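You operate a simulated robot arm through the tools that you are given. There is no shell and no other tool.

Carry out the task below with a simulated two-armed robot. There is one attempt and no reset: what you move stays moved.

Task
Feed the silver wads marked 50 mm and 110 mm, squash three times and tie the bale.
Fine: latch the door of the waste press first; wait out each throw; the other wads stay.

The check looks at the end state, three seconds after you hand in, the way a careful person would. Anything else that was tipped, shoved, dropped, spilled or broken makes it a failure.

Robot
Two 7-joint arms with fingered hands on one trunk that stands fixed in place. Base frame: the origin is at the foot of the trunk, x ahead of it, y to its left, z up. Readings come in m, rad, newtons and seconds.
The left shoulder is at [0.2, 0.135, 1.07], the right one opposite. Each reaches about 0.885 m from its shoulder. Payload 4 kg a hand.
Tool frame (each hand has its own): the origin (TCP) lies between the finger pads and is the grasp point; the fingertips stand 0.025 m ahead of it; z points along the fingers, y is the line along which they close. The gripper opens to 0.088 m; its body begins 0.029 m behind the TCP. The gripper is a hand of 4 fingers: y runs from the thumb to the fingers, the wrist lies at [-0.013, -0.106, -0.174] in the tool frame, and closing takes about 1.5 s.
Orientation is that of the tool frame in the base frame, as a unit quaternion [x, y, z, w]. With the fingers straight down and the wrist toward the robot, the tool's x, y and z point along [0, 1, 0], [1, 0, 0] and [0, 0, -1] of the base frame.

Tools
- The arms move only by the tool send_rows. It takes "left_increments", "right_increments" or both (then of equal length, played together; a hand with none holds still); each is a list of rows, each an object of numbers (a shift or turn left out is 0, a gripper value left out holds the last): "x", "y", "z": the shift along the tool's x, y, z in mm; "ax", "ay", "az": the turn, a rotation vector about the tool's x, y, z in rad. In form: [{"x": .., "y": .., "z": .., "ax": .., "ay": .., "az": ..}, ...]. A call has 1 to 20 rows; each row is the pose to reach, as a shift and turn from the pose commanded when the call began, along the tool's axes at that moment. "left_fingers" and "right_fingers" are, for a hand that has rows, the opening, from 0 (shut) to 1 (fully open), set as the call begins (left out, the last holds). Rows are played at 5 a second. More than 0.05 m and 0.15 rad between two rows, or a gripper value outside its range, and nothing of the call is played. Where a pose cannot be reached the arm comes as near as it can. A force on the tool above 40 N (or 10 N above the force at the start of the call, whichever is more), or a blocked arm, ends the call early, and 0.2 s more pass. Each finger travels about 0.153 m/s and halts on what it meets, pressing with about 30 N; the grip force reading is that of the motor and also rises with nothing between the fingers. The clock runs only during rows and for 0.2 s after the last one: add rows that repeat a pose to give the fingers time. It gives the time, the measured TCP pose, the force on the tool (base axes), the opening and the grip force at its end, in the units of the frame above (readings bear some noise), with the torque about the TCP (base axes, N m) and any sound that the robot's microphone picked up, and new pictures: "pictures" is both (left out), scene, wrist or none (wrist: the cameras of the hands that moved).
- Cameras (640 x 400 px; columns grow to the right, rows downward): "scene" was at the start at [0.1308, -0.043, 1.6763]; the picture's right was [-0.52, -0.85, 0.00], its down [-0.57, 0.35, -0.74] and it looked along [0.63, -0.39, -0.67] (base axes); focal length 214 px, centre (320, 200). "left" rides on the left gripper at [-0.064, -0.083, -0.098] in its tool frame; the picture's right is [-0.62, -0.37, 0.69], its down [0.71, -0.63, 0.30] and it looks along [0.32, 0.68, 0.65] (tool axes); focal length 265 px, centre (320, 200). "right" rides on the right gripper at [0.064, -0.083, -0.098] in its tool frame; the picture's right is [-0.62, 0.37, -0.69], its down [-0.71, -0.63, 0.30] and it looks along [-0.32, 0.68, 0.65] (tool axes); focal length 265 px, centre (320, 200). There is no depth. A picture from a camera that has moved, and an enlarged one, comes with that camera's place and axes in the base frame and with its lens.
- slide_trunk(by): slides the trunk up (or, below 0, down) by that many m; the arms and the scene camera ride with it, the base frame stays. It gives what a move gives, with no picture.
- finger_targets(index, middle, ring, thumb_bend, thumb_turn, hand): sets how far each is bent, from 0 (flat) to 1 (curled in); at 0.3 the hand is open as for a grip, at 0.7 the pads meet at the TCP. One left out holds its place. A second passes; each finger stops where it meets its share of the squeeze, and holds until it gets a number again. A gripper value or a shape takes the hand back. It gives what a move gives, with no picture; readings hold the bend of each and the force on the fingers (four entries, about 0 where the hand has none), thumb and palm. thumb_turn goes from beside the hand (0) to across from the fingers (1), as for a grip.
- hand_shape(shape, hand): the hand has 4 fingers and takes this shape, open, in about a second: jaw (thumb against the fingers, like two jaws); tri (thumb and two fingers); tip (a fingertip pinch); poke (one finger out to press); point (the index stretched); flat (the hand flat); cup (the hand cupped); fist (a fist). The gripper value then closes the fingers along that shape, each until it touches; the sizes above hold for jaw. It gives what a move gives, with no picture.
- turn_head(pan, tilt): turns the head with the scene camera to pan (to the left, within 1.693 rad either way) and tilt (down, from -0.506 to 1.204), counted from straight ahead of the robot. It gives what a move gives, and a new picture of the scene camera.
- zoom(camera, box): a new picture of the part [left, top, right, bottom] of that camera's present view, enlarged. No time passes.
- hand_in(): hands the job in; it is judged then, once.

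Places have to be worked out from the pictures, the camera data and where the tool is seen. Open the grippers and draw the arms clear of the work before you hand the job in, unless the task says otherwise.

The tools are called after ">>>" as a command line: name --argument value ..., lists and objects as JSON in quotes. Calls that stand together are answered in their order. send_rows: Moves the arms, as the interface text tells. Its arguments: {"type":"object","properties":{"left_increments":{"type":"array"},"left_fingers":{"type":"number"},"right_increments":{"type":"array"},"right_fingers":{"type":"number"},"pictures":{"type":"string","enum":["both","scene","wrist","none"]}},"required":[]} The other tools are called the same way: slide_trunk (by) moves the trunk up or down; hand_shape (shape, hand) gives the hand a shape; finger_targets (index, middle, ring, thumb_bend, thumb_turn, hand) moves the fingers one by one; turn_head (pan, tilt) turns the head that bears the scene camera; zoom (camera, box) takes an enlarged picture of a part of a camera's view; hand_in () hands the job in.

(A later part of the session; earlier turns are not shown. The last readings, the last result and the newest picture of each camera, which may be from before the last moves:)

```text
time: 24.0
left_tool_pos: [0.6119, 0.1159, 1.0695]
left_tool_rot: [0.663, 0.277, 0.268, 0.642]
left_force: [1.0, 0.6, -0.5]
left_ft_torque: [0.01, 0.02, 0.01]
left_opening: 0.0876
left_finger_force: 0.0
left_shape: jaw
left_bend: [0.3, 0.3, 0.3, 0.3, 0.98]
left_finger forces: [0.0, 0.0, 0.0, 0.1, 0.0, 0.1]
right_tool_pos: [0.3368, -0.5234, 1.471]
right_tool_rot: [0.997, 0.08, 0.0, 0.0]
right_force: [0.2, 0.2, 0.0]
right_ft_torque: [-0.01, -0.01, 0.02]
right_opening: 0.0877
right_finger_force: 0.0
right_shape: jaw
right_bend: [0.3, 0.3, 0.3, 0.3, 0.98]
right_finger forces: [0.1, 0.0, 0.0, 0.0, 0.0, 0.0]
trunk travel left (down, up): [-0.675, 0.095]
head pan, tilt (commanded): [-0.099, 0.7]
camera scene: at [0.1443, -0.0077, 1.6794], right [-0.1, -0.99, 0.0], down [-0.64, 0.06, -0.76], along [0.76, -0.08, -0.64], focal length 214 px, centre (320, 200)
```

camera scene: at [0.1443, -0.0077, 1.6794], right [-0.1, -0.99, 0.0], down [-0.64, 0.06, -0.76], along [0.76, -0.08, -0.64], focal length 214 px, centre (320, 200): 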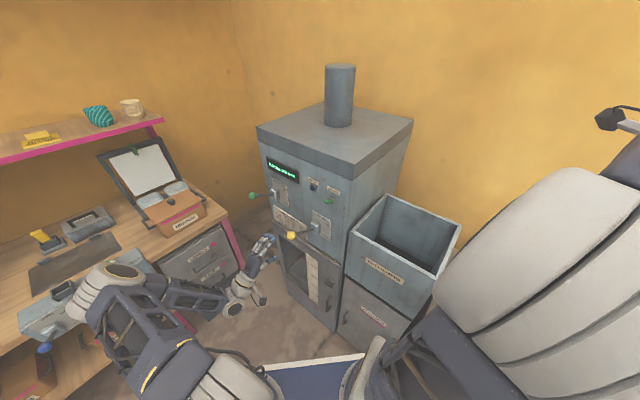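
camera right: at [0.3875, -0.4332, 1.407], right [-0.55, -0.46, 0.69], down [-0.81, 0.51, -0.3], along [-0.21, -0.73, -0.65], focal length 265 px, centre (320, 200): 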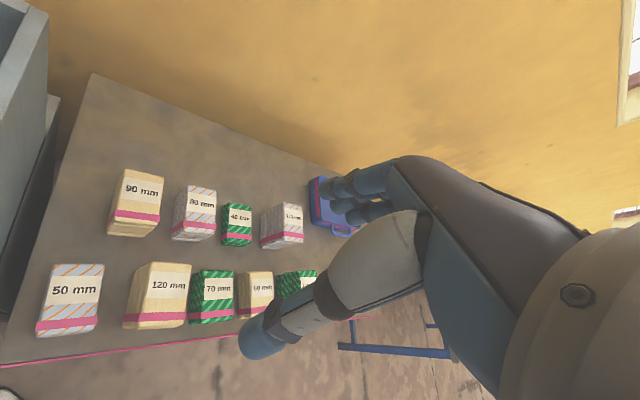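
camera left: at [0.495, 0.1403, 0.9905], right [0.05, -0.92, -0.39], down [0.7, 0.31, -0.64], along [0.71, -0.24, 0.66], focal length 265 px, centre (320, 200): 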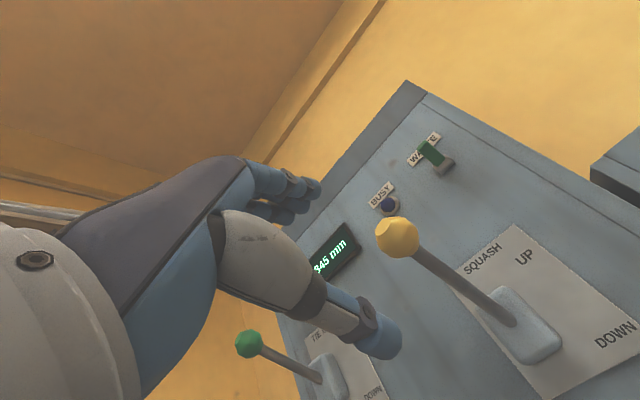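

The left elbow is high and clear of the left bench. Now lower the trunk by 0.2 m, then further.

>>> slide_trunk --by -0.2

>>> slide_trunk --by -0.15

>>> turn_head --pan -0.1 --tilt 0.6

>>> zoom --camera "left" --box '[0, 0, 640, 400]'

```text
time: 26.2
left_tool_pos: [0.6115, 0.1154, 0.8705]
left_tool_rot: [0.664, 0.277, 0.268, 0.641]
left_force: [0.0, 1.1, -0.3]
left_ft_torque: [0.04, -0.02, -0.02]
left_opening: 0.0879
left_finger_force: 0.1
left_shape: jaw
left_bend: [0.3, 0.3, 0.3, 0.3, 0.98]
left_finger forces: [0.1, 0.1, 0.0, 0.0, 0.1, 0.0]
right_tool_pos: [0.3373, -0.5234, 1.2724]
right_tool_rot: [0.997, 0.081, 0.001, 0.0]
right_force: [-1.2, 0.3, -0.6]
right_ft_torque: [0.0, 0.0, -0.04]
right_opening: 0.0874
right_finger_force: 0.0
right_shape: jaw
right_bend: [0.3, 0.3, 0.3, 0.3, 0.98]
right_finger forces: [0.1, 0.1, 0.1, 0.0, 0.0, 0.0]
trunk travel left (down, up): [-0.475, 0.295]
head pan, tilt (commanded): [-0.099, 0.7]
```

```text
time: 27.9
left_tool_pos: [0.6115, 0.115, 0.721]
left_tool_rot: [0.664, 0.277, 0.268, 0.641]
left_force: [-0.6, 0.3, 0.4]
left_ft_torque: [0.01, 0.01, 0.01]
left_opening: 0.0878
left_finger_force: 0.1
left_shape: jaw
left_bend: [0.3, 0.3, 0.3, 0.3, 0.98]
left_finger forces: [0.0, 0.1, 0.0, 0.0, 0.0, 0.1]
right_tool_pos: [0.3357, -0.5227, 1.1208]
right_tool_rot: [0.997, 0.08, 0.0, 0.0]
right_force: [0.9, 0.7, -0.4]
right_ft_torque: [0.0, 0.01, 0.01]
right_opening: 0.0875
right_finger_force: 0.0
right_shape: jaw
right_bend: [0.3, 0.3, 0.3, 0.3, 0.98]
right_finger forces: [0.1, 0.0, 0.1, 0.0, 0.0, 0.0]
trunk travel left (down, up): [-0.325, 0.445]
head pan, tilt (commanded): [-0.099, 0.7]
```

```text
time: 28.6
left_tool_pos: [0.6112, 0.1159, 0.7199]
left_tool_rot: [0.664, 0.276, 0.267, 0.642]
left_force: [-0.4, 0.3, 0.3]
left_ft_torque: [0.04, 0.01, -0.04]
left_opening: 0.0876
left_finger_force: 0.0
left_shape: jaw
left_bend: [0.3, 0.3, 0.3, 0.3, 0.98]
left_finger forces: [0.1, 0.0, 0.0, 0.0, 0.1, 0.0]
right_tool_pos: [0.3365, -0.5237, 1.1217]
right_tool_rot: [0.997, 0.08, 0.0, 0.0]
right_force: [0.0, 0.3, -0.8]
right_ft_torque: [0.0, 0.01, 0.01]
right_opening: 0.0877
right_finger_force: 0.0
right_shape: jaw
right_bend: [0.3, 0.3, 0.3, 0.3, 0.98]
right_finger forces: [0.0, 0.1, 0.0, 0.0, 0.0, 0.0]
trunk travel left (down, up): [-0.325, 0.445]
head pan, tilt (commanded): [-0.099, 0.6]
camera scene: at [0.1477, -0.008, 1.338], right [-0.1, -1.0, 0.0], down [-0.56, 0.06, -0.82], along [0.82, -0.08, -0.57], focal length 214 px, centre (320, 200)
```

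scene: 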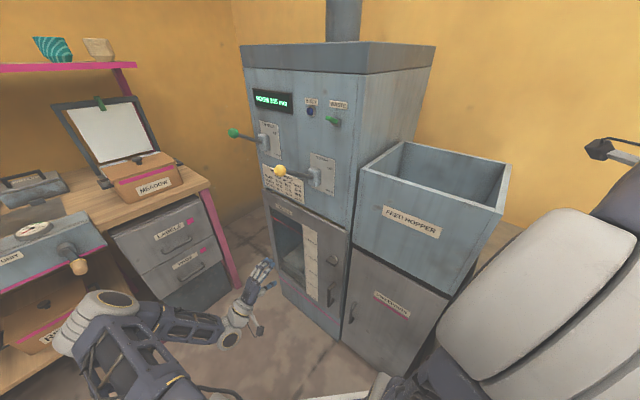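

```text
1.00 times, centred on (320, 200) of left (not enlarged: the box is as wide or as high as the picture)
camera zoom: at [0.4949, 0.1402, 0.6403], right [0.05, -0.92, -0.39], down [0.7, 0.31, -0.64], along [0.71, -0.25, 0.66], focal length 265 px, centre (320, 200)
```

zoom: 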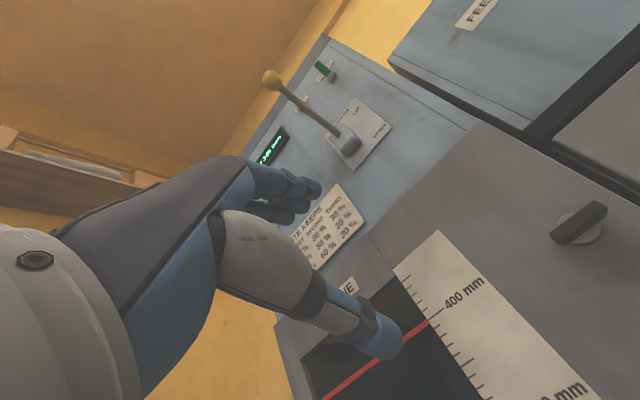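

The scene and left cameras now have good door views; zoom in on both.

>>> zoom --camera "scene" --box '[255, 180, 375, 350]'

>>> zoom --camera "left" --box '[340, 80, 640, 400]'

```text
2.35 times, centred on (315, 265) of scene
camera zoom: at [0.1477, -0.008, 1.338], right [-0.1, -1.0, 0.0], down [-0.56, 0.06, -0.82], along [0.82, -0.08, -0.57], focal length 505 px, centre (332, 47)
```

zoom: 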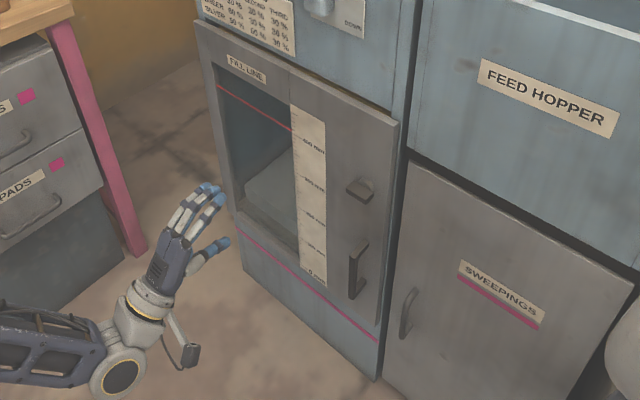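

```text
1.25 times, centred on (490, 240) of left
camera zoom: at [0.4949, 0.1402, 0.6403], right [0.05, -0.92, -0.39], down [0.7, 0.31, -0.64], along [0.71, -0.25, 0.66], focal length 332 px, centre (108, 150)
```

zoom: 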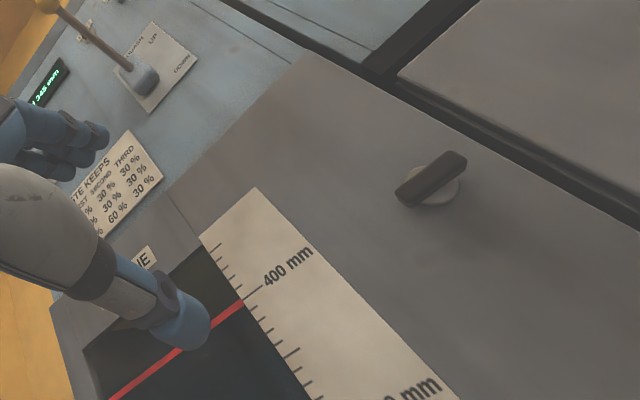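

The latch bar is at about (0.68,-0.107,0.688) and horizontal; the door's free edge seems ajar by a few cm. I'll align the left hand sideways and in height in front of the latch, keeping ~15 cm standoff, and verify where it ends up.

>>> send_rows --left_increments '[{"x": -20, "y": -6}, {"x": -40, "y": -12}, {"x": -60, "y": -18}, {"x": -80, "y": -24}, {"x": -109, "y": -32}]' --pictures "both"

```text
time: 29.8
left_tool_pos: [0.5529, 0.0675, 0.7478]
left_tool_rot: [0.665, 0.276, 0.267, 0.641]
left_force: [-0.2, 0.2, 0.0]
left_ft_torque: [-0.01, 0.03, 0.02]
left_opening: 0.0878
left_finger_force: 0.1
left_shape: jaw
left_bend: [0.3, 0.3, 0.3, 0.3, 0.98]
left_finger forces: [0.1, 0.0, 0.0, 0.0, 0.0, 0.0]
left hand out of reach, approached as far as the arm can: row 1, 2, 3, 4, 5
right_tool_pos: [0.3371, -0.5236, 1.1216]
right_tool_rot: [0.997, 0.081, 0.0, 0.0]
right_force: [-0.2, 0.0, -0.2]
right_ft_torque: [-0.03, -0.02, -0.01]
right_opening: 0.0877
right_finger_force: 0.1
right_shape: jaw
right_bend: [0.3, 0.3, 0.3, 0.3, 0.98]
right_finger forces: [0.1, 0.0, 0.1, 0.0, 0.0, 0.0]
trunk travel left (down, up): [-0.325, 0.445]
head pan, tilt (commanded): [-0.099, 0.6]
camera scene: at [0.1477, -0.008, 1.338], right [-0.1, -1.0, 0.0], down [-0.56, 0.06, -0.83], along [0.82, -0.08, -0.56], focal length 214 px, centre (320, 200)
camera left: at [0.4359, 0.0931, 0.667], right [0.05, -0.92, -0.39], down [0.7, 0.31, -0.64], along [0.71, -0.25, 0.66], focal length 265 px, centre (320, 200)
```

scene: 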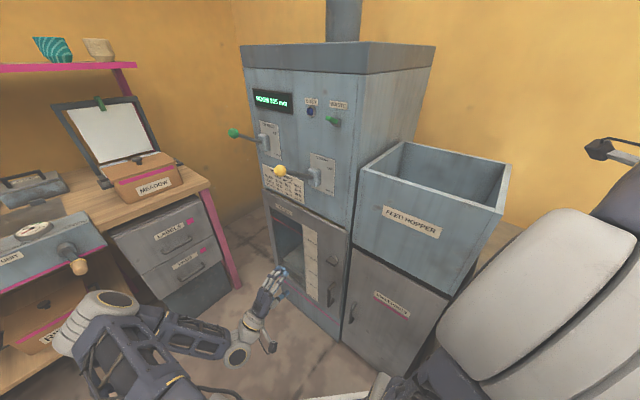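
left: 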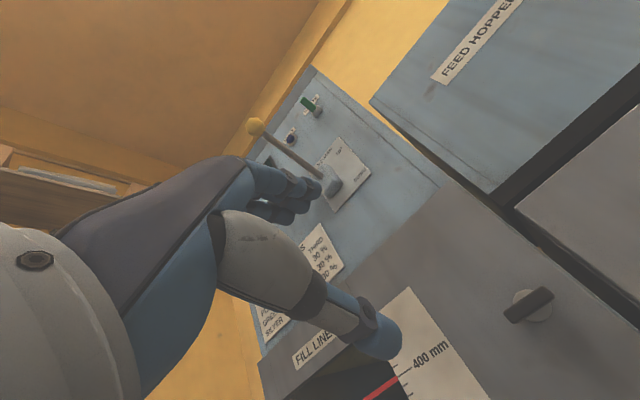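

The wrist can't fold closer than ~0.24 m to the shoulder, so I need to move forward first. I'll advance 80 mm toward the door and check the readings.

>>> send_rows --left_increments '[{"z": 20}, {"z": 40}, {"z": 60}, {"z": 80}]' --pictures "both"

```text
time: 30.8
left_tool_pos: [0.5954, 0.0505, 0.7721]
left_tool_rot: [0.664, 0.276, 0.267, 0.642]
left_force: [-0.3, -0.4, 0.0]
left_ft_torque: [0.05, 0.04, 0.0]
left_opening: 0.0877
left_finger_force: 0.2
left_shape: jaw
left_bend: [0.3, 0.3, 0.3, 0.3, 0.98]
left_finger forces: [0.0, 0.0, 0.0, 0.0, 0.0, 0.0]
left hand out of reach, approached as far as the arm can: row 1, 2, 3, 4
right_tool_pos: [0.337, -0.5242, 1.1215]
right_tool_rot: [0.997, 0.08, 0.0, 0.0]
right_force: [0.0, 0.0, -0.1]
right_ft_torque: [0.0, -0.02, -0.01]
right_opening: 0.0878
right_finger_force: 0.1
right_shape: jaw
right_bend: [0.3, 0.3, 0.3, 0.3, 0.98]
right_finger forces: [0.0, 0.1, 0.1, 0.0, 0.1, 0.0]
trunk travel left (down, up): [-0.325, 0.445]
head pan, tilt (commanded): [-0.099, 0.6]
camera scene: at [0.1477, -0.008, 1.338], right [-0.1, -1.0, 0.0], down [-0.56, 0.06, -0.83], along [0.82, -0.08, -0.56], focal length 214 px, centre (320, 200)
camera left: at [0.478, 0.075, 0.6931], right [0.05, -0.92, -0.39], down [0.7, 0.31, -0.64], along [0.71, -0.25, 0.66], focal length 265 px, centre (320, 200)
```

scene: 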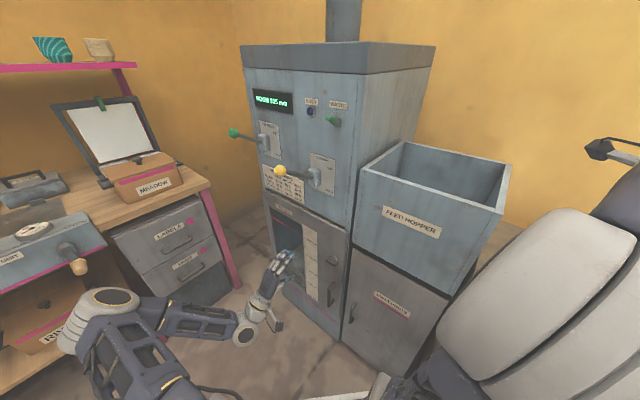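
left: 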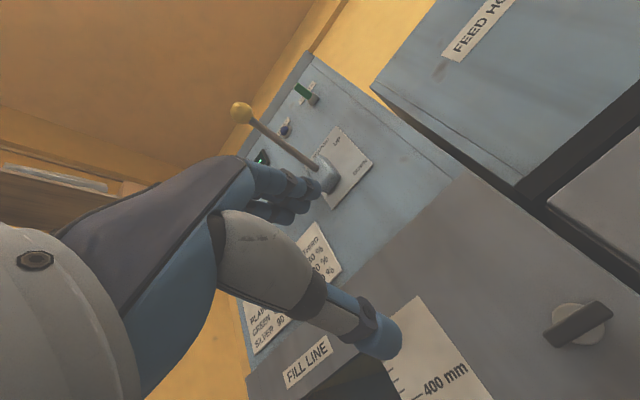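

The arm wants the target near or above shoulder height, so I'll lower the trunk a further 0.13 m and then re-approach (right hand stays above the wads at ~0.99).

>>> slide_trunk --by -0.13

```text
time: 32.4
left_tool_pos: [0.5942, 0.0491, 0.6437]
left_tool_rot: [0.664, 0.276, 0.268, 0.641]
left_force: [-0.3, 0.2, -0.5]
left_ft_torque: [-0.02, 0.01, 0.01]
left_opening: 0.0875
left_finger_force: 0.1
left_shape: jaw
left_bend: [0.3, 0.3, 0.3, 0.3, 0.98]
left_finger forces: [0.0, 0.0, 0.1, 0.0, 0.1, 0.0]
right_tool_pos: [0.3388, -0.5244, 0.9917]
right_tool_rot: [0.997, 0.08, 0.001, 0.0]
right_force: [0.0, 1.6, 1.0]
right_ft_torque: [0.02, -0.01, 0.01]
right_opening: 0.0874
right_finger_force: 0.1
right_shape: jaw
right_bend: [0.3, 0.3, 0.3, 0.3, 0.98]
right_finger forces: [0.1, 0.0, 0.0, 0.0, 0.1, 0.0]
trunk travel left (down, up): [-0.195, 0.575]
head pan, tilt (commanded): [-0.099, 0.6]
```

Now I shift right and up, and slightly forward, to line up with the latch.

>>> send_rows --left_increments '[{"x": -12, "y": 11, "z": 8}, {"x": -25, "y": 22, "z": 16}, {"x": -37, "y": 33, "z": 24}, {"x": -50, "y": 44, "z": 30}]' --pictures "both"

```text
time: 33.4
left_tool_pos: [0.5785, 0.0086, 0.6958]
left_tool_rot: [0.665, 0.276, 0.267, 0.64]
left_force: [-0.1, 0.1, 0.1]
left_ft_torque: [-0.01, 0.0, -0.04]
left_opening: 0.0876
left_finger_force: 0.2
left_shape: jaw
left_bend: [0.3, 0.3, 0.3, 0.3, 0.98]
left_finger forces: [0.0, 0.1, 0.1, 0.1, 0.1, 0.0]
left hand out of reach, approached as far as the arm can: row 1, 2, 3, 4
right_tool_pos: [0.338, -0.5246, 0.991]
right_tool_rot: [0.997, 0.081, -0.001, -0.001]
right_force: [0.0, -0.2, -0.3]
right_ft_torque: [0.02, -0.01, -0.02]
right_opening: 0.0875
right_finger_force: 0.0
right_shape: jaw
right_bend: [0.3, 0.3, 0.3, 0.3, 0.98]
right_finger forces: [0.0, 0.1, 0.1, 0.1, 0.0, 0.0]
trunk travel left (down, up): [-0.195, 0.575]
head pan, tilt (commanded): [-0.099, 0.6]
camera scene: at [0.1477, -0.008, 1.208], right [-0.1, -1.0, 0.0], down [-0.56, 0.06, -0.83], along [0.82, -0.08, -0.56], focal length 214 px, centre (320, 200)
camera left: at [0.4621, 0.0336, 0.6164], right [0.05, -0.92, -0.4], down [0.7, 0.31, -0.64], along [0.71, -0.25, 0.66], focal length 265 px, centre (320, 200)
```

scene: 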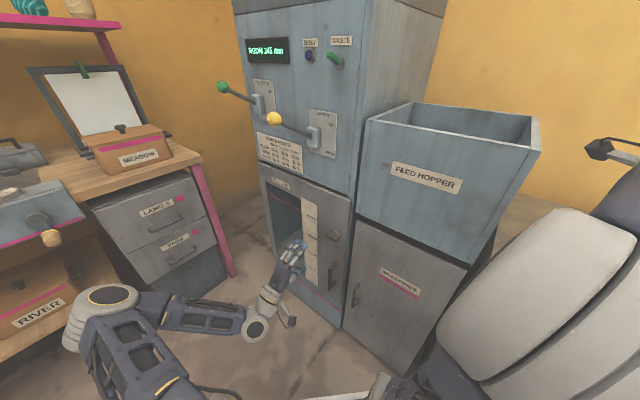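
left: 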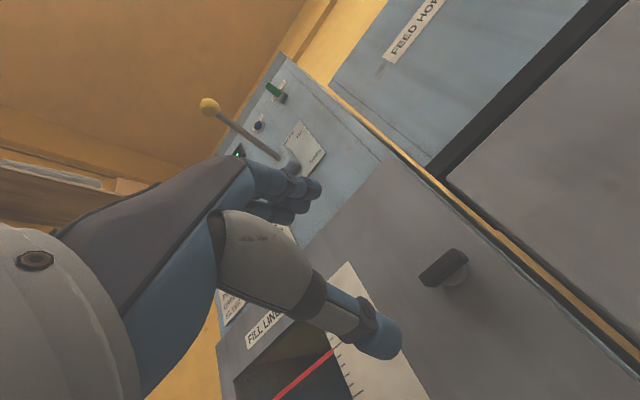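

The remaining limit is only the wrist-to-shoulder minimum; moving forward should now be free. I advance 50 mm.

>>> send_rows --left_increments '[{"x": -2, "y": -1, "z": 12}, {"x": -3, "y": -2, "z": 25}, {"x": -5, "y": -3, "z": 38}, {"x": -6, "y": -4, "z": 50}]' --pictures "both"

```text
time: 34.4
left_tool_pos: [0.599, 0.0037, 0.7083]
left_tool_rot: [0.664, 0.276, 0.268, 0.641]
left_force: [-0.3, 0.2, -0.1]
left_ft_torque: [-0.02, -0.03, 0.0]
left_opening: 0.0875
left_finger_force: 0.0
left_shape: jaw
left_bend: [0.3, 0.3, 0.3, 0.3, 0.98]
left_finger forces: [0.0, 0.0, 0.0, 0.1, 0.0, 0.1]
left hand out of reach, approached as far as the arm can: row 1, 2, 3, 4
right_tool_pos: [0.3365, -0.5236, 0.9903]
right_tool_rot: [0.997, 0.08, 0.001, 0.0]
right_force: [0.3, 0.3, 0.5]
right_ft_torque: [0.01, 0.03, 0.01]
right_opening: 0.0875
right_finger_force: 0.1
right_shape: jaw
right_bend: [0.3, 0.3, 0.3, 0.3, 0.98]
right_finger forces: [0.0, 0.1, 0.0, 0.0, 0.1, 0.0]
trunk travel left (down, up): [-0.195, 0.575]
head pan, tilt (commanded): [-0.099, 0.6]
camera scene: at [0.1477, -0.008, 1.208], right [-0.1, -1.0, 0.0], down [-0.56, 0.06, -0.83], along [0.82, -0.08, -0.56], focal length 214 px, centre (320, 200)
camera left: at [0.4836, 0.0305, 0.6286], right [0.05, -0.92, -0.39], down [0.7, 0.31, -0.64], along [0.71, -0.25, 0.66], focal length 265 px, centre (320, 200)
```

scene: 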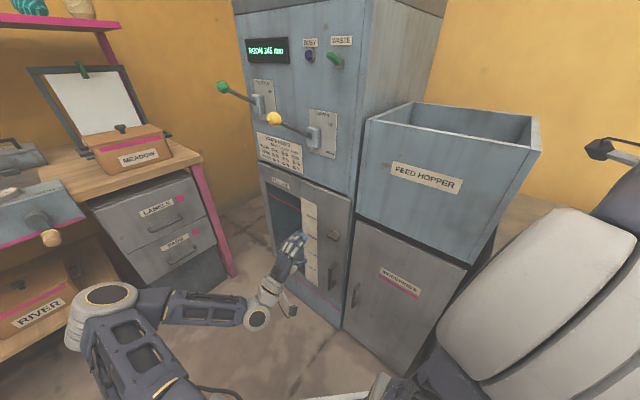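
left: 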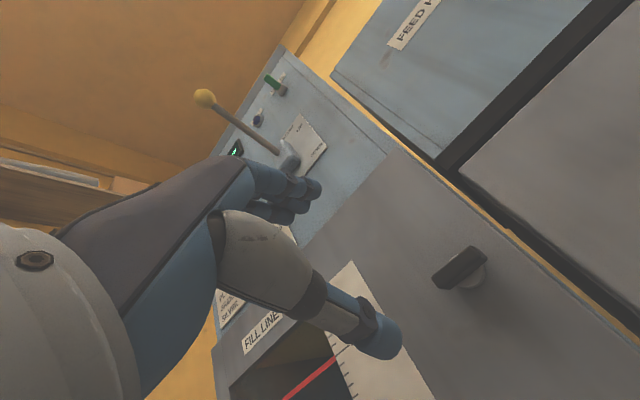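

The y-up hand posture hits a wrist limit because the forearm slopes down; a lower trunk will level the forearm. First I raise the right hand 260 mm so it stays clear of the wads.

>>> send_rows --right_increments '[{"z": -45}, {"z": -90}, {"z": -135}, {"z": -180}, {"z": -225}, {"z": -260}]' --pictures "none"

>>> slide_trunk --by -0.15

```text
time: 35.8
left_tool_pos: [0.5998, 0.0049, 0.7079]
left_tool_rot: [0.664, 0.277, 0.268, 0.641]
left_force: [-0.5, -0.1, 0.2]
left_ft_torque: [0.02, 0.0, 0.0]
left_opening: 0.0878
left_finger_force: 0.1
left_shape: jaw
left_bend: [0.3, 0.3, 0.3, 0.3, 0.98]
left_finger forces: [0.0, 0.0, 0.0, 0.1, 0.0, 0.1]
right_tool_pos: [0.3268, -0.5051, 1.1853]
right_tool_rot: [0.997, 0.08, -0.001, -0.001]
right_force: [0.6, -0.5, -1.0]
right_ft_torque: [0.02, 0.0, 0.0]
right_opening: 0.0878
right_finger_force: 0.1
right_shape: jaw
right_bend: [0.3, 0.3, 0.3, 0.3, 0.98]
right_finger forces: [0.1, 0.1, 0.0, 0.0, 0.0, 0.0]
right hand out of reach, approached as far as the arm can: row 5, 6
trunk travel left (down, up): [-0.195, 0.575]
head pan, tilt (commanded): [-0.099, 0.6]
```

```text
time: 37.5
left_tool_pos: [0.5998, 0.0051, 0.5586]
left_tool_rot: [0.664, 0.276, 0.268, 0.641]
left_force: [0.2, -0.1, -0.2]
left_ft_torque: [0.01, -0.01, 0.01]
left_opening: 0.0878
left_finger_force: 0.0
left_shape: jaw
left_bend: [0.3, 0.3, 0.3, 0.3, 0.98]
left_finger forces: [0.1, 0.0, 0.1, 0.1, 0.0, 0.1]
right_tool_pos: [0.3269, -0.5044, 1.0369]
right_tool_rot: [0.997, 0.08, 0.0, -0.001]
right_force: [0.3, 0.0, -0.7]
right_ft_torque: [-0.01, 0.0, 0.03]
right_opening: 0.0881
right_finger_force: 0.1
right_shape: jaw
right_bend: [0.3, 0.3, 0.3, 0.3, 0.98]
right_finger forces: [0.0, 0.1, 0.0, 0.1, 0.1, 0.0]
trunk travel left (down, up): [-0.045, 0.725]
head pan, tilt (commanded): [-0.099, 0.6]
```

Shoulder is now at z≈0.44. I raise and align the left hand in front of the latch at about 10 cm standoff.

>>> send_rows --left_increments '[{"x": -4, "y": 26, "z": 4}, {"x": -9, "y": 52, "z": 8}, {"x": -13, "y": 78, "z": 14}, {"x": -18, "y": 104, "z": 20}, {"x": -23, "y": 130, "z": 30}]' --pictures "both"

```text
time: 38.8
left_tool_pos: [0.609, -0.0352, 0.6866]
left_tool_rot: [0.666, 0.275, 0.266, 0.64]
left_force: [0.6, 0.0, 0.6]
left_ft_torque: [0.01, -0.03, 0.01]
left_opening: 0.0876
left_finger_force: 0.1
left_shape: jaw
left_bend: [0.3, 0.3, 0.3, 0.3, 0.98]
left_finger forces: [0.0, 0.1, 0.0, 0.1, 0.0, 0.0]
right_tool_pos: [0.3267, -0.5046, 1.0372]
right_tool_rot: [0.997, 0.08, 0.0, 0.001]
right_force: [-0.7, -1.1, -0.3]
right_ft_torque: [0.01, 0.02, 0.0]
right_opening: 0.088
right_finger_force: 0.1
right_shape: jaw
right_bend: [0.3, 0.3, 0.3, 0.3, 0.98]
right_finger forces: [0.0, 0.1, 0.0, 0.1, 0.0, 0.1]
trunk travel left (down, up): [-0.045, 0.725]
head pan, tilt (commanded): [-0.099, 0.6]
camera scene: at [0.1477, -0.0079, 1.058], right [-0.1, -1.0, 0.0], down [-0.56, 0.06, -0.83], along [0.82, -0.08, -0.56], focal length 214 px, centre (320, 200)
camera left: at [0.4916, -0.0092, 0.6073], right [0.04, -0.92, -0.39], down [0.7, 0.31, -0.64], along [0.71, -0.25, 0.66], focal length 265 px, centre (320, 200)
```

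scene: 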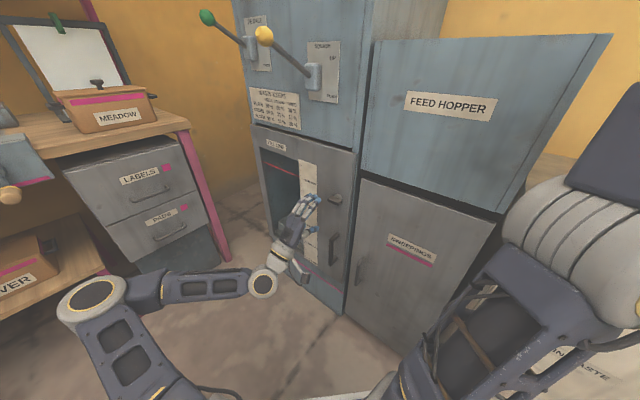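
left: 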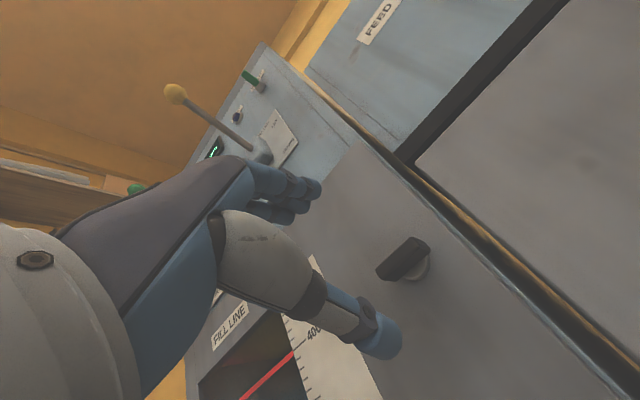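

The arm reached the target exactly. Zoom to see the latch relative to the fingers and the door gap.

>>> zoom --camera "scene" --box '[245, 110, 385, 320]'

>>> zoom --camera "left" --box '[300, 130, 540, 330]'

```text
1.90 times, centred on (315, 215) of scene
camera zoom: at [0.1477, -0.0079, 1.058], right [-0.1, -1.0, 0.0], down [-0.56, 0.06, -0.83], along [0.82, -0.08, -0.56], focal length 408 px, centre (330, 171)
```

zoom: 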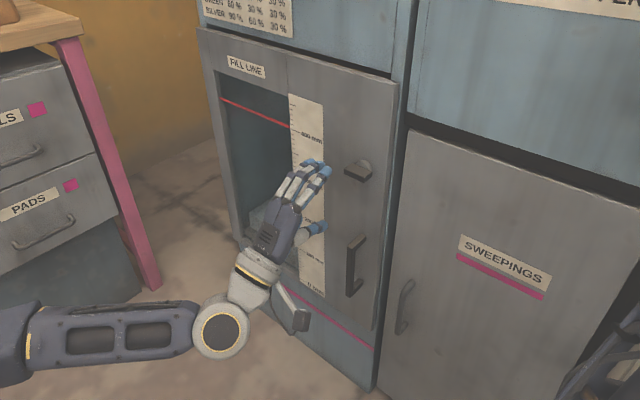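

```text
2.00 times, centred on (420, 230) of left
camera zoom: at [0.4916, -0.0092, 0.6073], right [0.04, -0.92, -0.39], down [0.7, 0.31, -0.64], along [0.71, -0.25, 0.66], focal length 531 px, centre (120, 140)
```

zoom: 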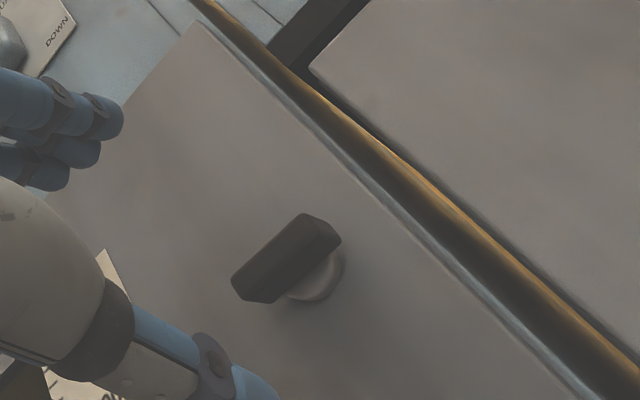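

The latch centre is at about (0.679,-0.107,0.688), 0.10 m ahead of the TCP and well aligned. I advance 80 mm with the fingers open straddling the bar (fingers above, thumb below).

>>> send_rows --left_increments '[{"y": 1, "z": 20}, {"y": 2, "z": 40}, {"y": 3, "z": 60}, {"y": 4, "z": 80}]' --left_fingers 1.0 --pictures "both"

>>> zoom --camera "scene" --box '[245, 110, 385, 320]'

>>> zoom --camera "left" --box '[240, 130, 480, 370]'

```text
time: 39.8
left_tool_pos: [0.6287, -0.0293, 0.6938]
left_tool_rot: [0.664, 0.277, 0.268, 0.641]
left_force: [-0.5, -0.6, -0.7]
left_ft_torque: [-0.04, -0.01, -0.01]
left_opening: 0.0877
left_finger_force: 0.0
left_shape: jaw
left_bend: [0.3, 0.3, 0.3, 0.3, 0.98]
left_finger forces: [0.0, 0.0, 0.0, 0.1, 0.0, 0.0]
left hand out of reach, approached as far as the arm can: row 1, 2, 3, 4
right_tool_pos: [0.3272, -0.5046, 1.0379]
right_tool_rot: [0.997, 0.08, -0.001, -0.001]
right_force: [0.8, 0.4, 1.0]
right_ft_torque: [-0.02, 0.02, 0.0]
right_opening: 0.0881
right_finger_force: 0.0
right_shape: jaw
right_bend: [0.3, 0.3, 0.3, 0.3, 0.98]
right_finger forces: [0.1, 0.0, 0.0, 0.0, 0.0, 0.1]
trunk travel left (down, up): [-0.045, 0.725]
head pan, tilt (commanded): [-0.099, 0.6]
camera scene: at [0.1477, -0.008, 1.058], right [-0.1, -1.0, 0.0], down [-0.56, 0.06, -0.83], along [0.82, -0.08, -0.56], focal length 214 px, centre (320, 200)
camera left: at [0.5129, -0.0046, 0.6138], right [0.05, -0.92, -0.39], down [0.7, 0.31, -0.64], along [0.71, -0.25, 0.66], focal length 265 px, centre (320, 200)
```

scene: 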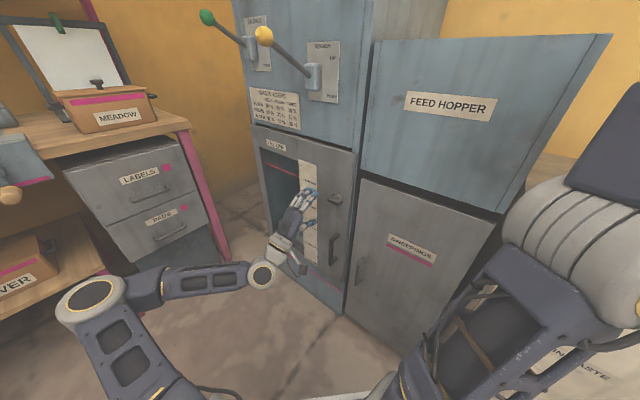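
left: 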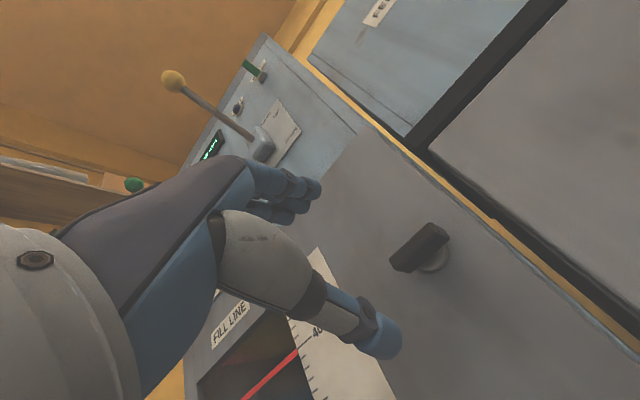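

```text
1.90 times, centred on (315, 215) of scene
camera zoom: at [0.1477, -0.008, 1.058], right [-0.1, -1.0, 0.0], down [-0.56, 0.06, -0.83], along [0.82, -0.08, -0.56], focal length 408 px, centre (330, 171)
```

zoom: 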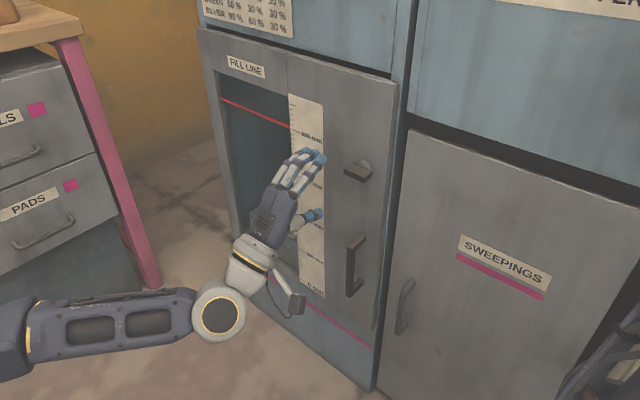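

```text
1.67 times, centred on (360, 250) of left
camera zoom: at [0.5129, -0.0046, 0.6138], right [0.05, -0.92, -0.39], down [0.7, 0.31, -0.64], along [0.71, -0.25, 0.66], focal length 442 px, centre (253, 117)
```

zoom: 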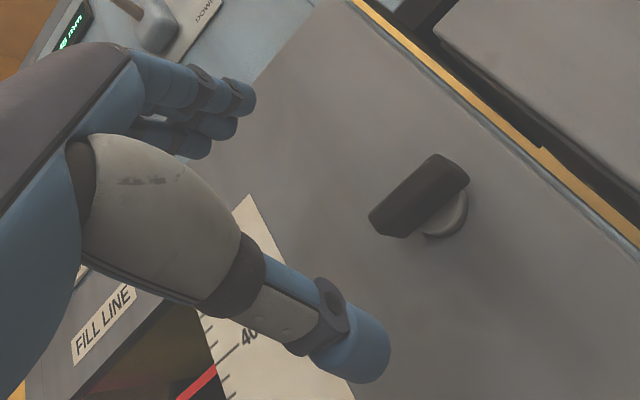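

Blocked again by a joint limit in this roll (no contact force). I back off 80 mm to see how the commanded pose is treated, then try rolling the hand 90° so the wrist lies to the left.

>>> send_rows --left_increments '[{"z": -40}, {"z": -75}]' --pictures "none"

```text
time: 40.4
left_tool_pos: [0.5849, 0.0246, 0.6974]
left_tool_rot: [0.665, 0.274, 0.266, 0.641]
left_force: [0.7, 0.3, 1.5]
left_ft_torque: [0.0, 0.01, 0.01]
left_opening: 0.0877
left_finger_force: 0.0
left_shape: jaw
left_bend: [0.3, 0.3, 0.3, 0.3, 0.98]
left_finger forces: [0.1, 0.0, 0.1, 0.1, 0.0, 0.0]
left hand out of reach, approached as far as the arm can: row 2
right_tool_pos: [0.3261, -0.5043, 1.0371]
right_tool_rot: [0.997, 0.08, 0.0, 0.0]
right_force: [0.0, -0.5, 1.2]
right_ft_torque: [0.0, 0.0, -0.01]
right_opening: 0.0878
right_finger_force: 0.1
right_shape: jaw
right_bend: [0.3, 0.3, 0.3, 0.3, 0.98]
right_finger forces: [0.1, 0.0, 0.1, 0.1, 0.0, 0.0]
trunk travel left (down, up): [-0.045, 0.725]
head pan, tilt (commanded): [-0.099, 0.6]
```

Commands are relative to the reached pose. Now I roll the left hand clockwise about its pointing axis in steps and see if it is reachable.

>>> send_rows --left_increments '[{"z": 5, "az": 0.14}, {"z": 10, "az": 0.28}, {"z": 15, "az": 0.42}, {"z": 20, "az": 0.56}, {"z": 20, "az": 0.7}, {"z": 20, "az": 0.84}, {"z": 20, "az": 0.98}, {"z": 20, "az": 1.12}, {"z": 20, "az": 1.26}, {"z": 20, "az": 1.4}, {"z": 20, "az": 1.54}]' --pictures "both"

```text
time: 42.8
left_tool_pos: [0.5975, 0.0107, 0.6969]
left_tool_rot: [0.669, -0.265, 0.638, 0.274]
left_force: [0.4, -0.2, -0.4]
left_ft_torque: [0.01, -0.01, -0.02]
left_opening: 0.0876
left_finger_force: 0.1
left_shape: jaw
left_bend: [0.3, 0.3, 0.3, 0.3, 0.98]
left_finger forces: [0.1, 0.1, 0.0, 0.0, 0.1, 0.0]
right_tool_pos: [0.3267, -0.5056, 1.0371]
right_tool_rot: [0.997, 0.08, 0.0, 0.0]
right_force: [0.7, 0.3, -0.2]
right_ft_torque: [-0.01, 0.02, 0.01]
right_opening: 0.0879
right_finger_force: 0.0
right_shape: jaw
right_bend: [0.3, 0.3, 0.3, 0.3, 0.98]
right_finger forces: [0.0, 0.0, 0.1, 0.1, 0.0, 0.0]
trunk travel left (down, up): [-0.045, 0.725]
head pan, tilt (commanded): [-0.099, 0.6]
camera scene: at [0.1477, -0.008, 1.058], right [-0.1, -1.0, 0.0], down [-0.56, 0.06, -0.83], along [0.82, -0.08, -0.56], focal length 214 px, centre (320, 200)
camera left: at [0.5831, 0.1394, 0.6334], right [0.72, -0.22, -0.65], down [0.69, 0.23, 0.69], along [0.0, -0.95, 0.32], focal length 265 px, centre (320, 200)
```

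scene: 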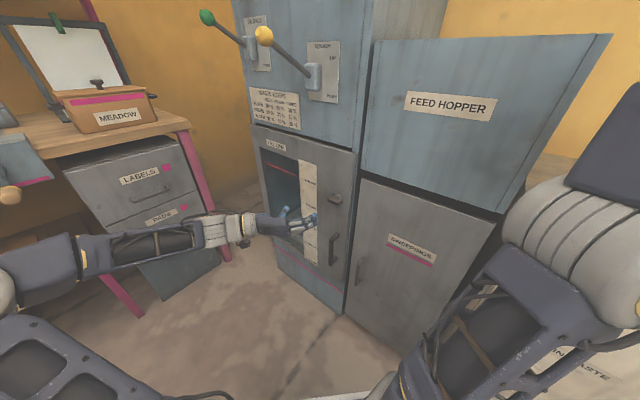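
left: 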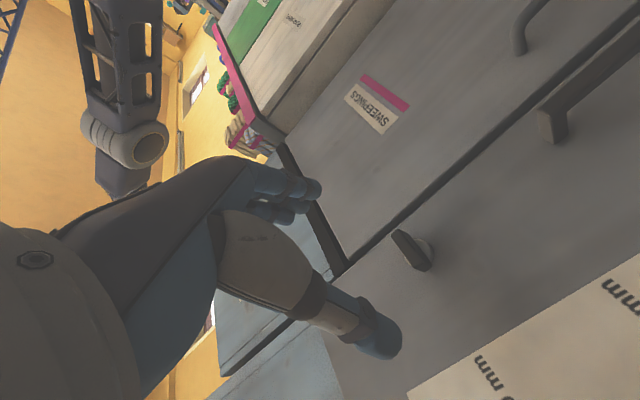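

Rolled nicely; the wrist is now to the left and the posture relaxed. I'll test rolling another 90° (fingers below, thumb above), which would let me straddle the bar vertically.

>>> send_rows --left_increments '[{"az": 0.14}, {"az": 0.28}, {"az": 0.42}, {"az": 0.56}, {"az": 0.7}, {"az": 0.84}, {"az": 0.98}, {"az": 1.12}, {"az": 1.26}, {"az": 1.4}, {"az": 1.54}]' --pictures "both"

```text
time: 45.1
left_tool_pos: [0.5965, 0.0099, 0.6958]
left_tool_rot: [-0.296, 0.656, -0.648, 0.248]
left_force: [-1.4, 0.0, 0.1]
left_ft_torque: [0.01, -0.02, -0.02]
left_opening: 0.0876
left_finger_force: 0.1
left_shape: jaw
left_bend: [0.3, 0.3, 0.3, 0.3, 0.98]
left_finger forces: [0.1, 0.1, 0.0, 0.0, 0.0, 0.0]
right_tool_pos: [0.328, -0.5044, 1.0366]
right_tool_rot: [0.997, 0.081, 0.0, 0.001]
right_force: [0.0, 0.2, 0.6]
right_ft_torque: [-0.04, 0.01, -0.01]
right_opening: 0.0879
right_finger_force: 0.0
right_shape: jaw
right_bend: [0.3, 0.3, 0.3, 0.3, 0.98]
right_finger forces: [0.1, 0.0, 0.1, 0.1, 0.1, 0.1]
trunk travel left (down, up): [-0.045, 0.725]
head pan, tilt (commanded): [-0.099, 0.6]
camera scene: at [0.1477, -0.008, 1.058], right [-0.1, -1.0, 0.0], down [-0.56, 0.06, -0.83], along [0.82, -0.08, -0.56], focal length 214 px, centre (320, 200)
camera left: at [0.5784, 0.1263, 0.7791], right [0.95, -0.04, 0.31], down [-0.24, -0.71, 0.66], along [0.19, -0.7, -0.69], focal length 265 px, centre (320, 200)
```

scene: 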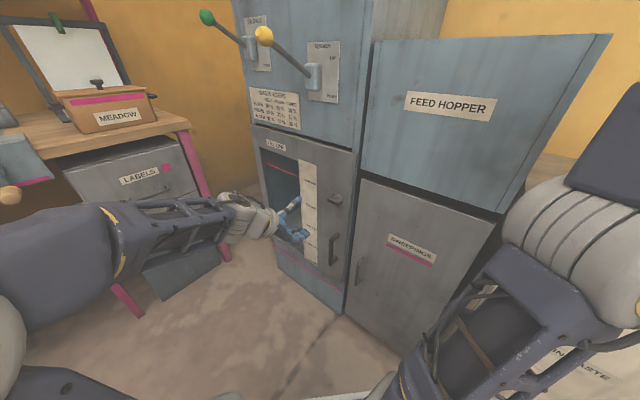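
left: 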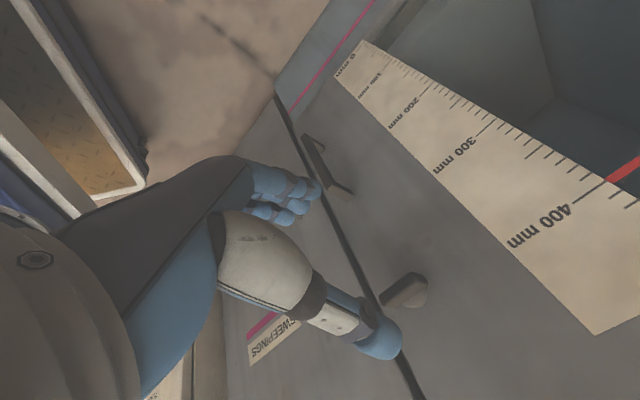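

Fingers-below orientation is reachable. Now I move right by 24 mm and 60 mm forward toward the latch.

>>> send_rows --left_increments '[{"x": 12, "y": 2, "z": 20}, {"x": 24, "y": 4, "z": 40}, {"x": 24, "y": 4, "z": 65}]' --pictures "both"

>>> zoom --camera "scene" --box '[245, 110, 385, 320]'

>>> zoom --camera "left" --box '[280, 180, 480, 380]'

```text
time: 46.0
left_tool_pos: [0.6278, -0.0524, 0.6892]
left_tool_rot: [-0.298, 0.655, -0.648, 0.249]
left_force: [-0.3, -0.3, 0.1]
left_ft_torque: [0.0, 0.0, -0.01]
left_opening: 0.0877
left_finger_force: 0.2
left_shape: jaw
left_bend: [0.3, 0.3, 0.3, 0.3, 0.98]
left_finger forces: [0.1, 0.0, 0.1, 0.0, 0.0, 0.0]
right_tool_pos: [0.3273, -0.5058, 1.0365]
right_tool_rot: [0.997, 0.08, 0.0, 0.001]
right_force: [0.0, -0.5, 0.2]
right_ft_torque: [0.0, -0.01, -0.02]
right_opening: 0.0876
right_finger_force: 0.0
right_shape: jaw
right_bend: [0.3, 0.3, 0.3, 0.3, 0.98]
right_finger forces: [0.0, 0.0, 0.0, 0.0, 0.0, 0.1]
trunk travel left (down, up): [-0.045, 0.725]
head pan, tilt (commanded): [-0.099, 0.6]
camera scene: at [0.1477, -0.0079, 1.058], right [-0.1, -1.0, 0.0], down [-0.56, 0.06, -0.83], along [0.82, -0.08, -0.56], focal length 214 px, centre (320, 200)
camera left: at [0.6083, 0.0647, 0.7729], right [0.95, -0.04, 0.31], down [-0.24, -0.71, 0.66], along [0.19, -0.7, -0.69], focal length 265 px, centre (320, 200)
```

scene: 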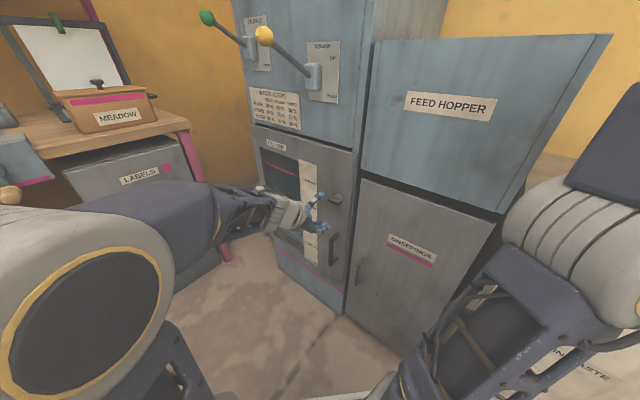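
left: 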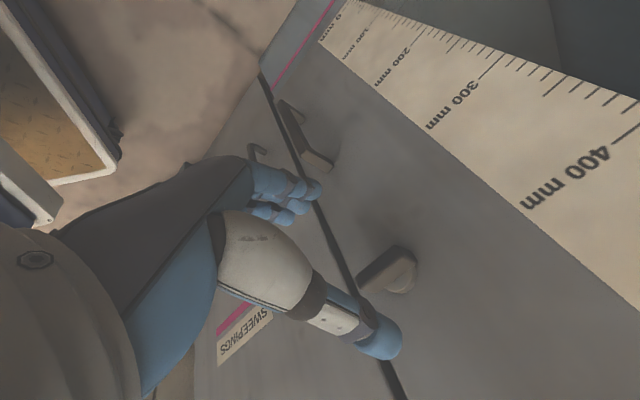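

```text
1.90 times, centred on (315, 215) of scene
camera zoom: at [0.1477, -0.0079, 1.058], right [-0.1, -1.0, 0.0], down [-0.56, 0.06, -0.83], along [0.82, -0.08, -0.56], focal length 408 px, centre (330, 171)
```

zoom: 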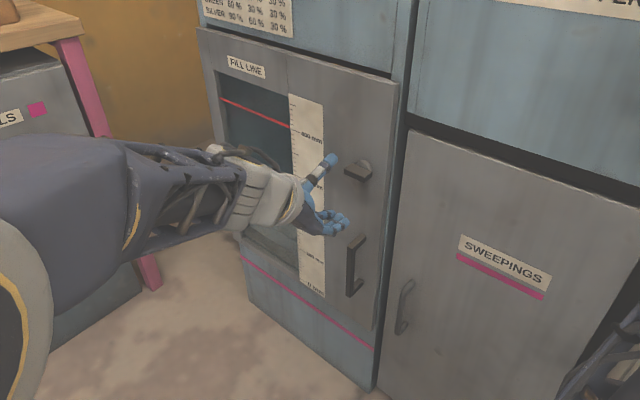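

```text
2.00 times, centred on (380, 280) of left
camera zoom: at [0.6083, 0.0647, 0.7729], right [0.95, -0.04, 0.31], down [-0.24, -0.71, 0.66], along [0.19, -0.7, -0.69], focal length 531 px, centre (200, 40)
```

zoom: 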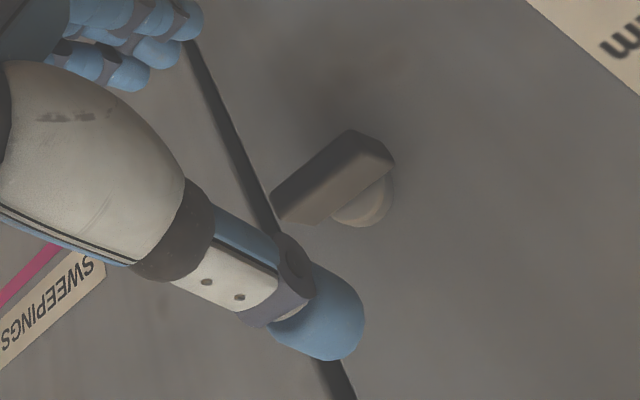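

The hand is aligned with the bar within a few mm; the bar is ~74 mm ahead. I advance 55 mm with jaws open.

>>> send_rows --left_increments '[{"x": 1, "y": -2, "z": 15}, {"x": 2, "y": -3, "z": 30}, {"x": 2, "y": -3, "z": 45}, {"x": 2, "y": -3, "z": 57}]' --pictures "both"

>>> zoom --camera "scene" --box '[275, 140, 385, 280]'

>>> zoom --camera "left" --box '[240, 140, 480, 380]'

```text
time: 47.0
left_tool_pos: [0.6667, -0.0957, 0.6927]
left_tool_rot: [-0.297, 0.655, -0.649, 0.248]
left_force: [-1.0, 0.2, 0.5]
left_ft_torque: [0.0, 0.03, -0.02]
left_opening: 0.0879
left_finger_force: 0.1
left_shape: jaw
left_bend: [0.3, 0.3, 0.3, 0.3, 0.98]
left_finger forces: [0.0, 0.0, 0.1, 0.0, 0.0, 0.0]
right_tool_pos: [0.3275, -0.505, 1.0365]
right_tool_rot: [0.997, 0.079, -0.001, 0.0]
right_force: [-0.3, -0.5, -0.2]
right_ft_torque: [-0.04, -0.04, 0.03]
right_opening: 0.0879
right_finger_force: 0.2
right_shape: jaw
right_bend: [0.3, 0.3, 0.3, 0.3, 0.98]
right_finger forces: [0.1, 0.1, 0.0, 0.0, 0.0, 0.0]
trunk travel left (down, up): [-0.045, 0.725]
head pan, tilt (commanded): [-0.099, 0.6]
camera scene: at [0.1477, -0.008, 1.058], right [-0.1, -1.0, 0.0], down [-0.56, 0.06, -0.83], along [0.82, -0.08, -0.56], focal length 214 px, centre (320, 200)
camera left: at [0.6475, 0.0211, 0.7751], right [0.95, -0.04, 0.31], down [-0.24, -0.71, 0.66], along [0.19, -0.7, -0.69], focal length 265 px, centre (320, 200)
```

scene: 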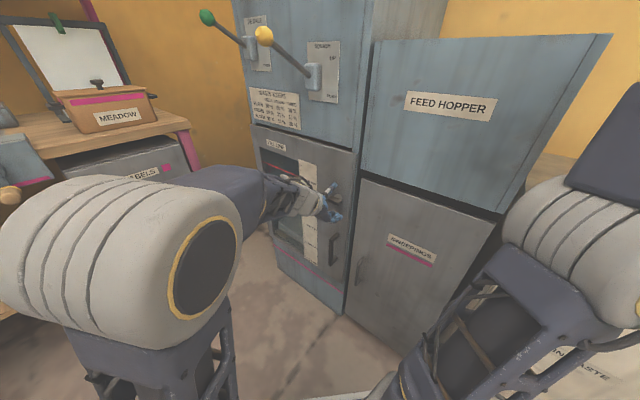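
left: 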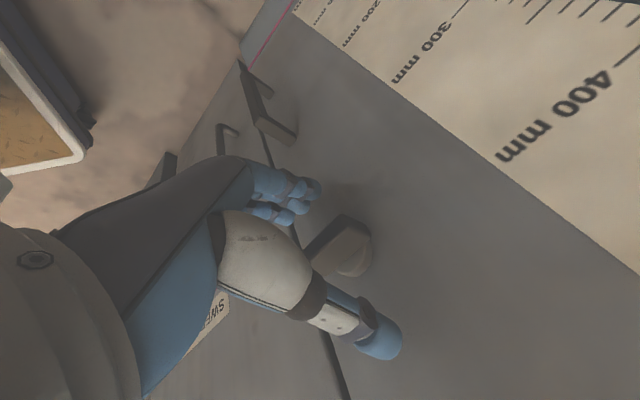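

```text
2.86 times, centred on (330, 210) of scene
camera zoom: at [0.1477, -0.008, 1.058], right [-0.1, -1.0, 0.0], down [-0.56, 0.06, -0.83], along [0.82, -0.08, -0.56], focal length 613 px, centre (291, 171)
```

zoom: 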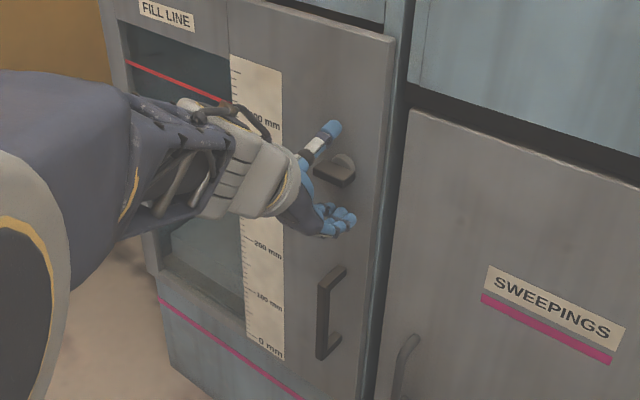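

```text
1.67 times, centred on (360, 260) of left
camera zoom: at [0.6475, 0.0211, 0.7751], right [0.95, -0.04, 0.31], down [-0.24, -0.71, 0.66], along [0.19, -0.7, -0.69], focal length 442 px, centre (253, 100)
```

zoom: 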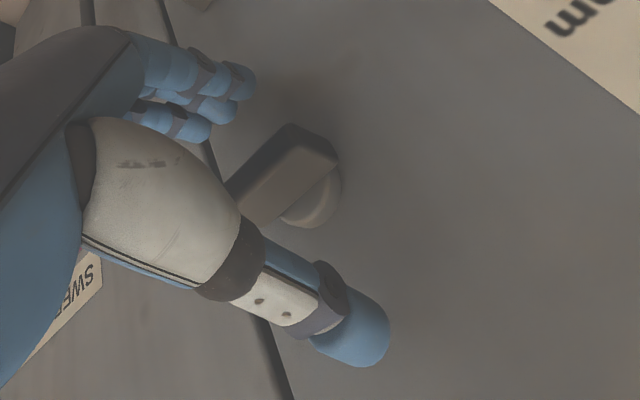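

The hand straddles the bar (thumb above, fingers below). I advance slowly to let the fingertips press the door shut while watching the force.

>>> send_rows --left_increments '[{"z": 6}, {"z": 12}, {"z": 18}, {"z": 24}]' --pictures "none"

```text
time: 47.8
left_tool_pos: [0.6782, -0.1025, 0.6902]
left_tool_rot: [-0.299, 0.657, -0.646, 0.247]
left_force: [-17.3, 14.0, 2.6]
left_ft_torque: [0.1, 0.25, -0.19]
left_opening: 0.0864
left_finger_force: 0.1
left_shape: jaw
left_bend: [0.3, 0.3, 0.3, 0.26, 0.99]
left_finger forces: [0.0, 14.2, 0.0, 0.0, 7.8, 0.0]
right_tool_pos: [0.3259, -0.5046, 1.0374]
right_tool_rot: [0.997, 0.08, 0.0, 0.001]
right_force: [0.4, -0.1, 0.9]
right_ft_torque: [-0.05, -0.01, -0.02]
right_opening: 0.0879
right_finger_force: 0.0
right_shape: jaw
right_bend: [0.3, 0.3, 0.3, 0.3, 0.98]
right_finger forces: [0.0, 0.0, 0.0, 0.1, 0.1, 0.1]
trunk travel left (down, up): [-0.045, 0.725]
head pan, tilt (commanded): [-0.099, 0.6]
stopped in row 4 (left hand): the force on the tool passed its limit at 48 N (the readings are from after the stop); the commanded pose is now the measured one
```

There's contact at ~22 N along the press normal. Let me look at whether the door moved/closed.

>>> zoom --camera "scene" --box '[245, 110, 385, 320]'

>>> zoom --camera "left" --box '[240, 140, 480, 380]'

```text
1.90 times, centred on (315, 215) of scene
camera zoom: at [0.1472, -0.0076, 1.0581], right [-0.1, -1.0, 0.0], down [-0.56, 0.06, -0.83], along [0.82, -0.08, -0.56], focal length 408 px, centre (330, 171)
```

zoom: 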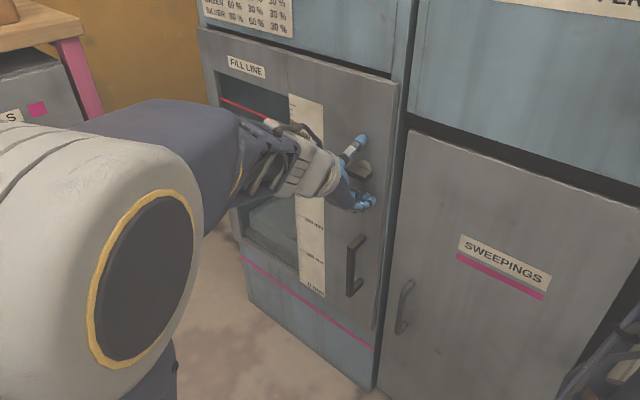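

```text
1.67 times, centred on (360, 260) of left
camera zoom: at [0.6589, 0.0131, 0.7729], right [0.95, -0.04, 0.3], down [-0.24, -0.71, 0.66], along [0.19, -0.7, -0.69], focal length 442 px, centre (253, 100)
```

zoom: 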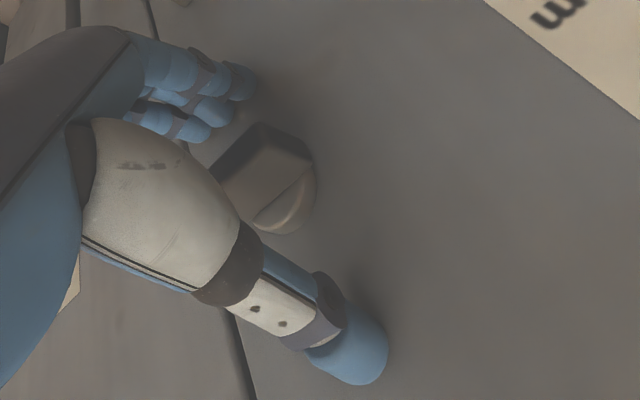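

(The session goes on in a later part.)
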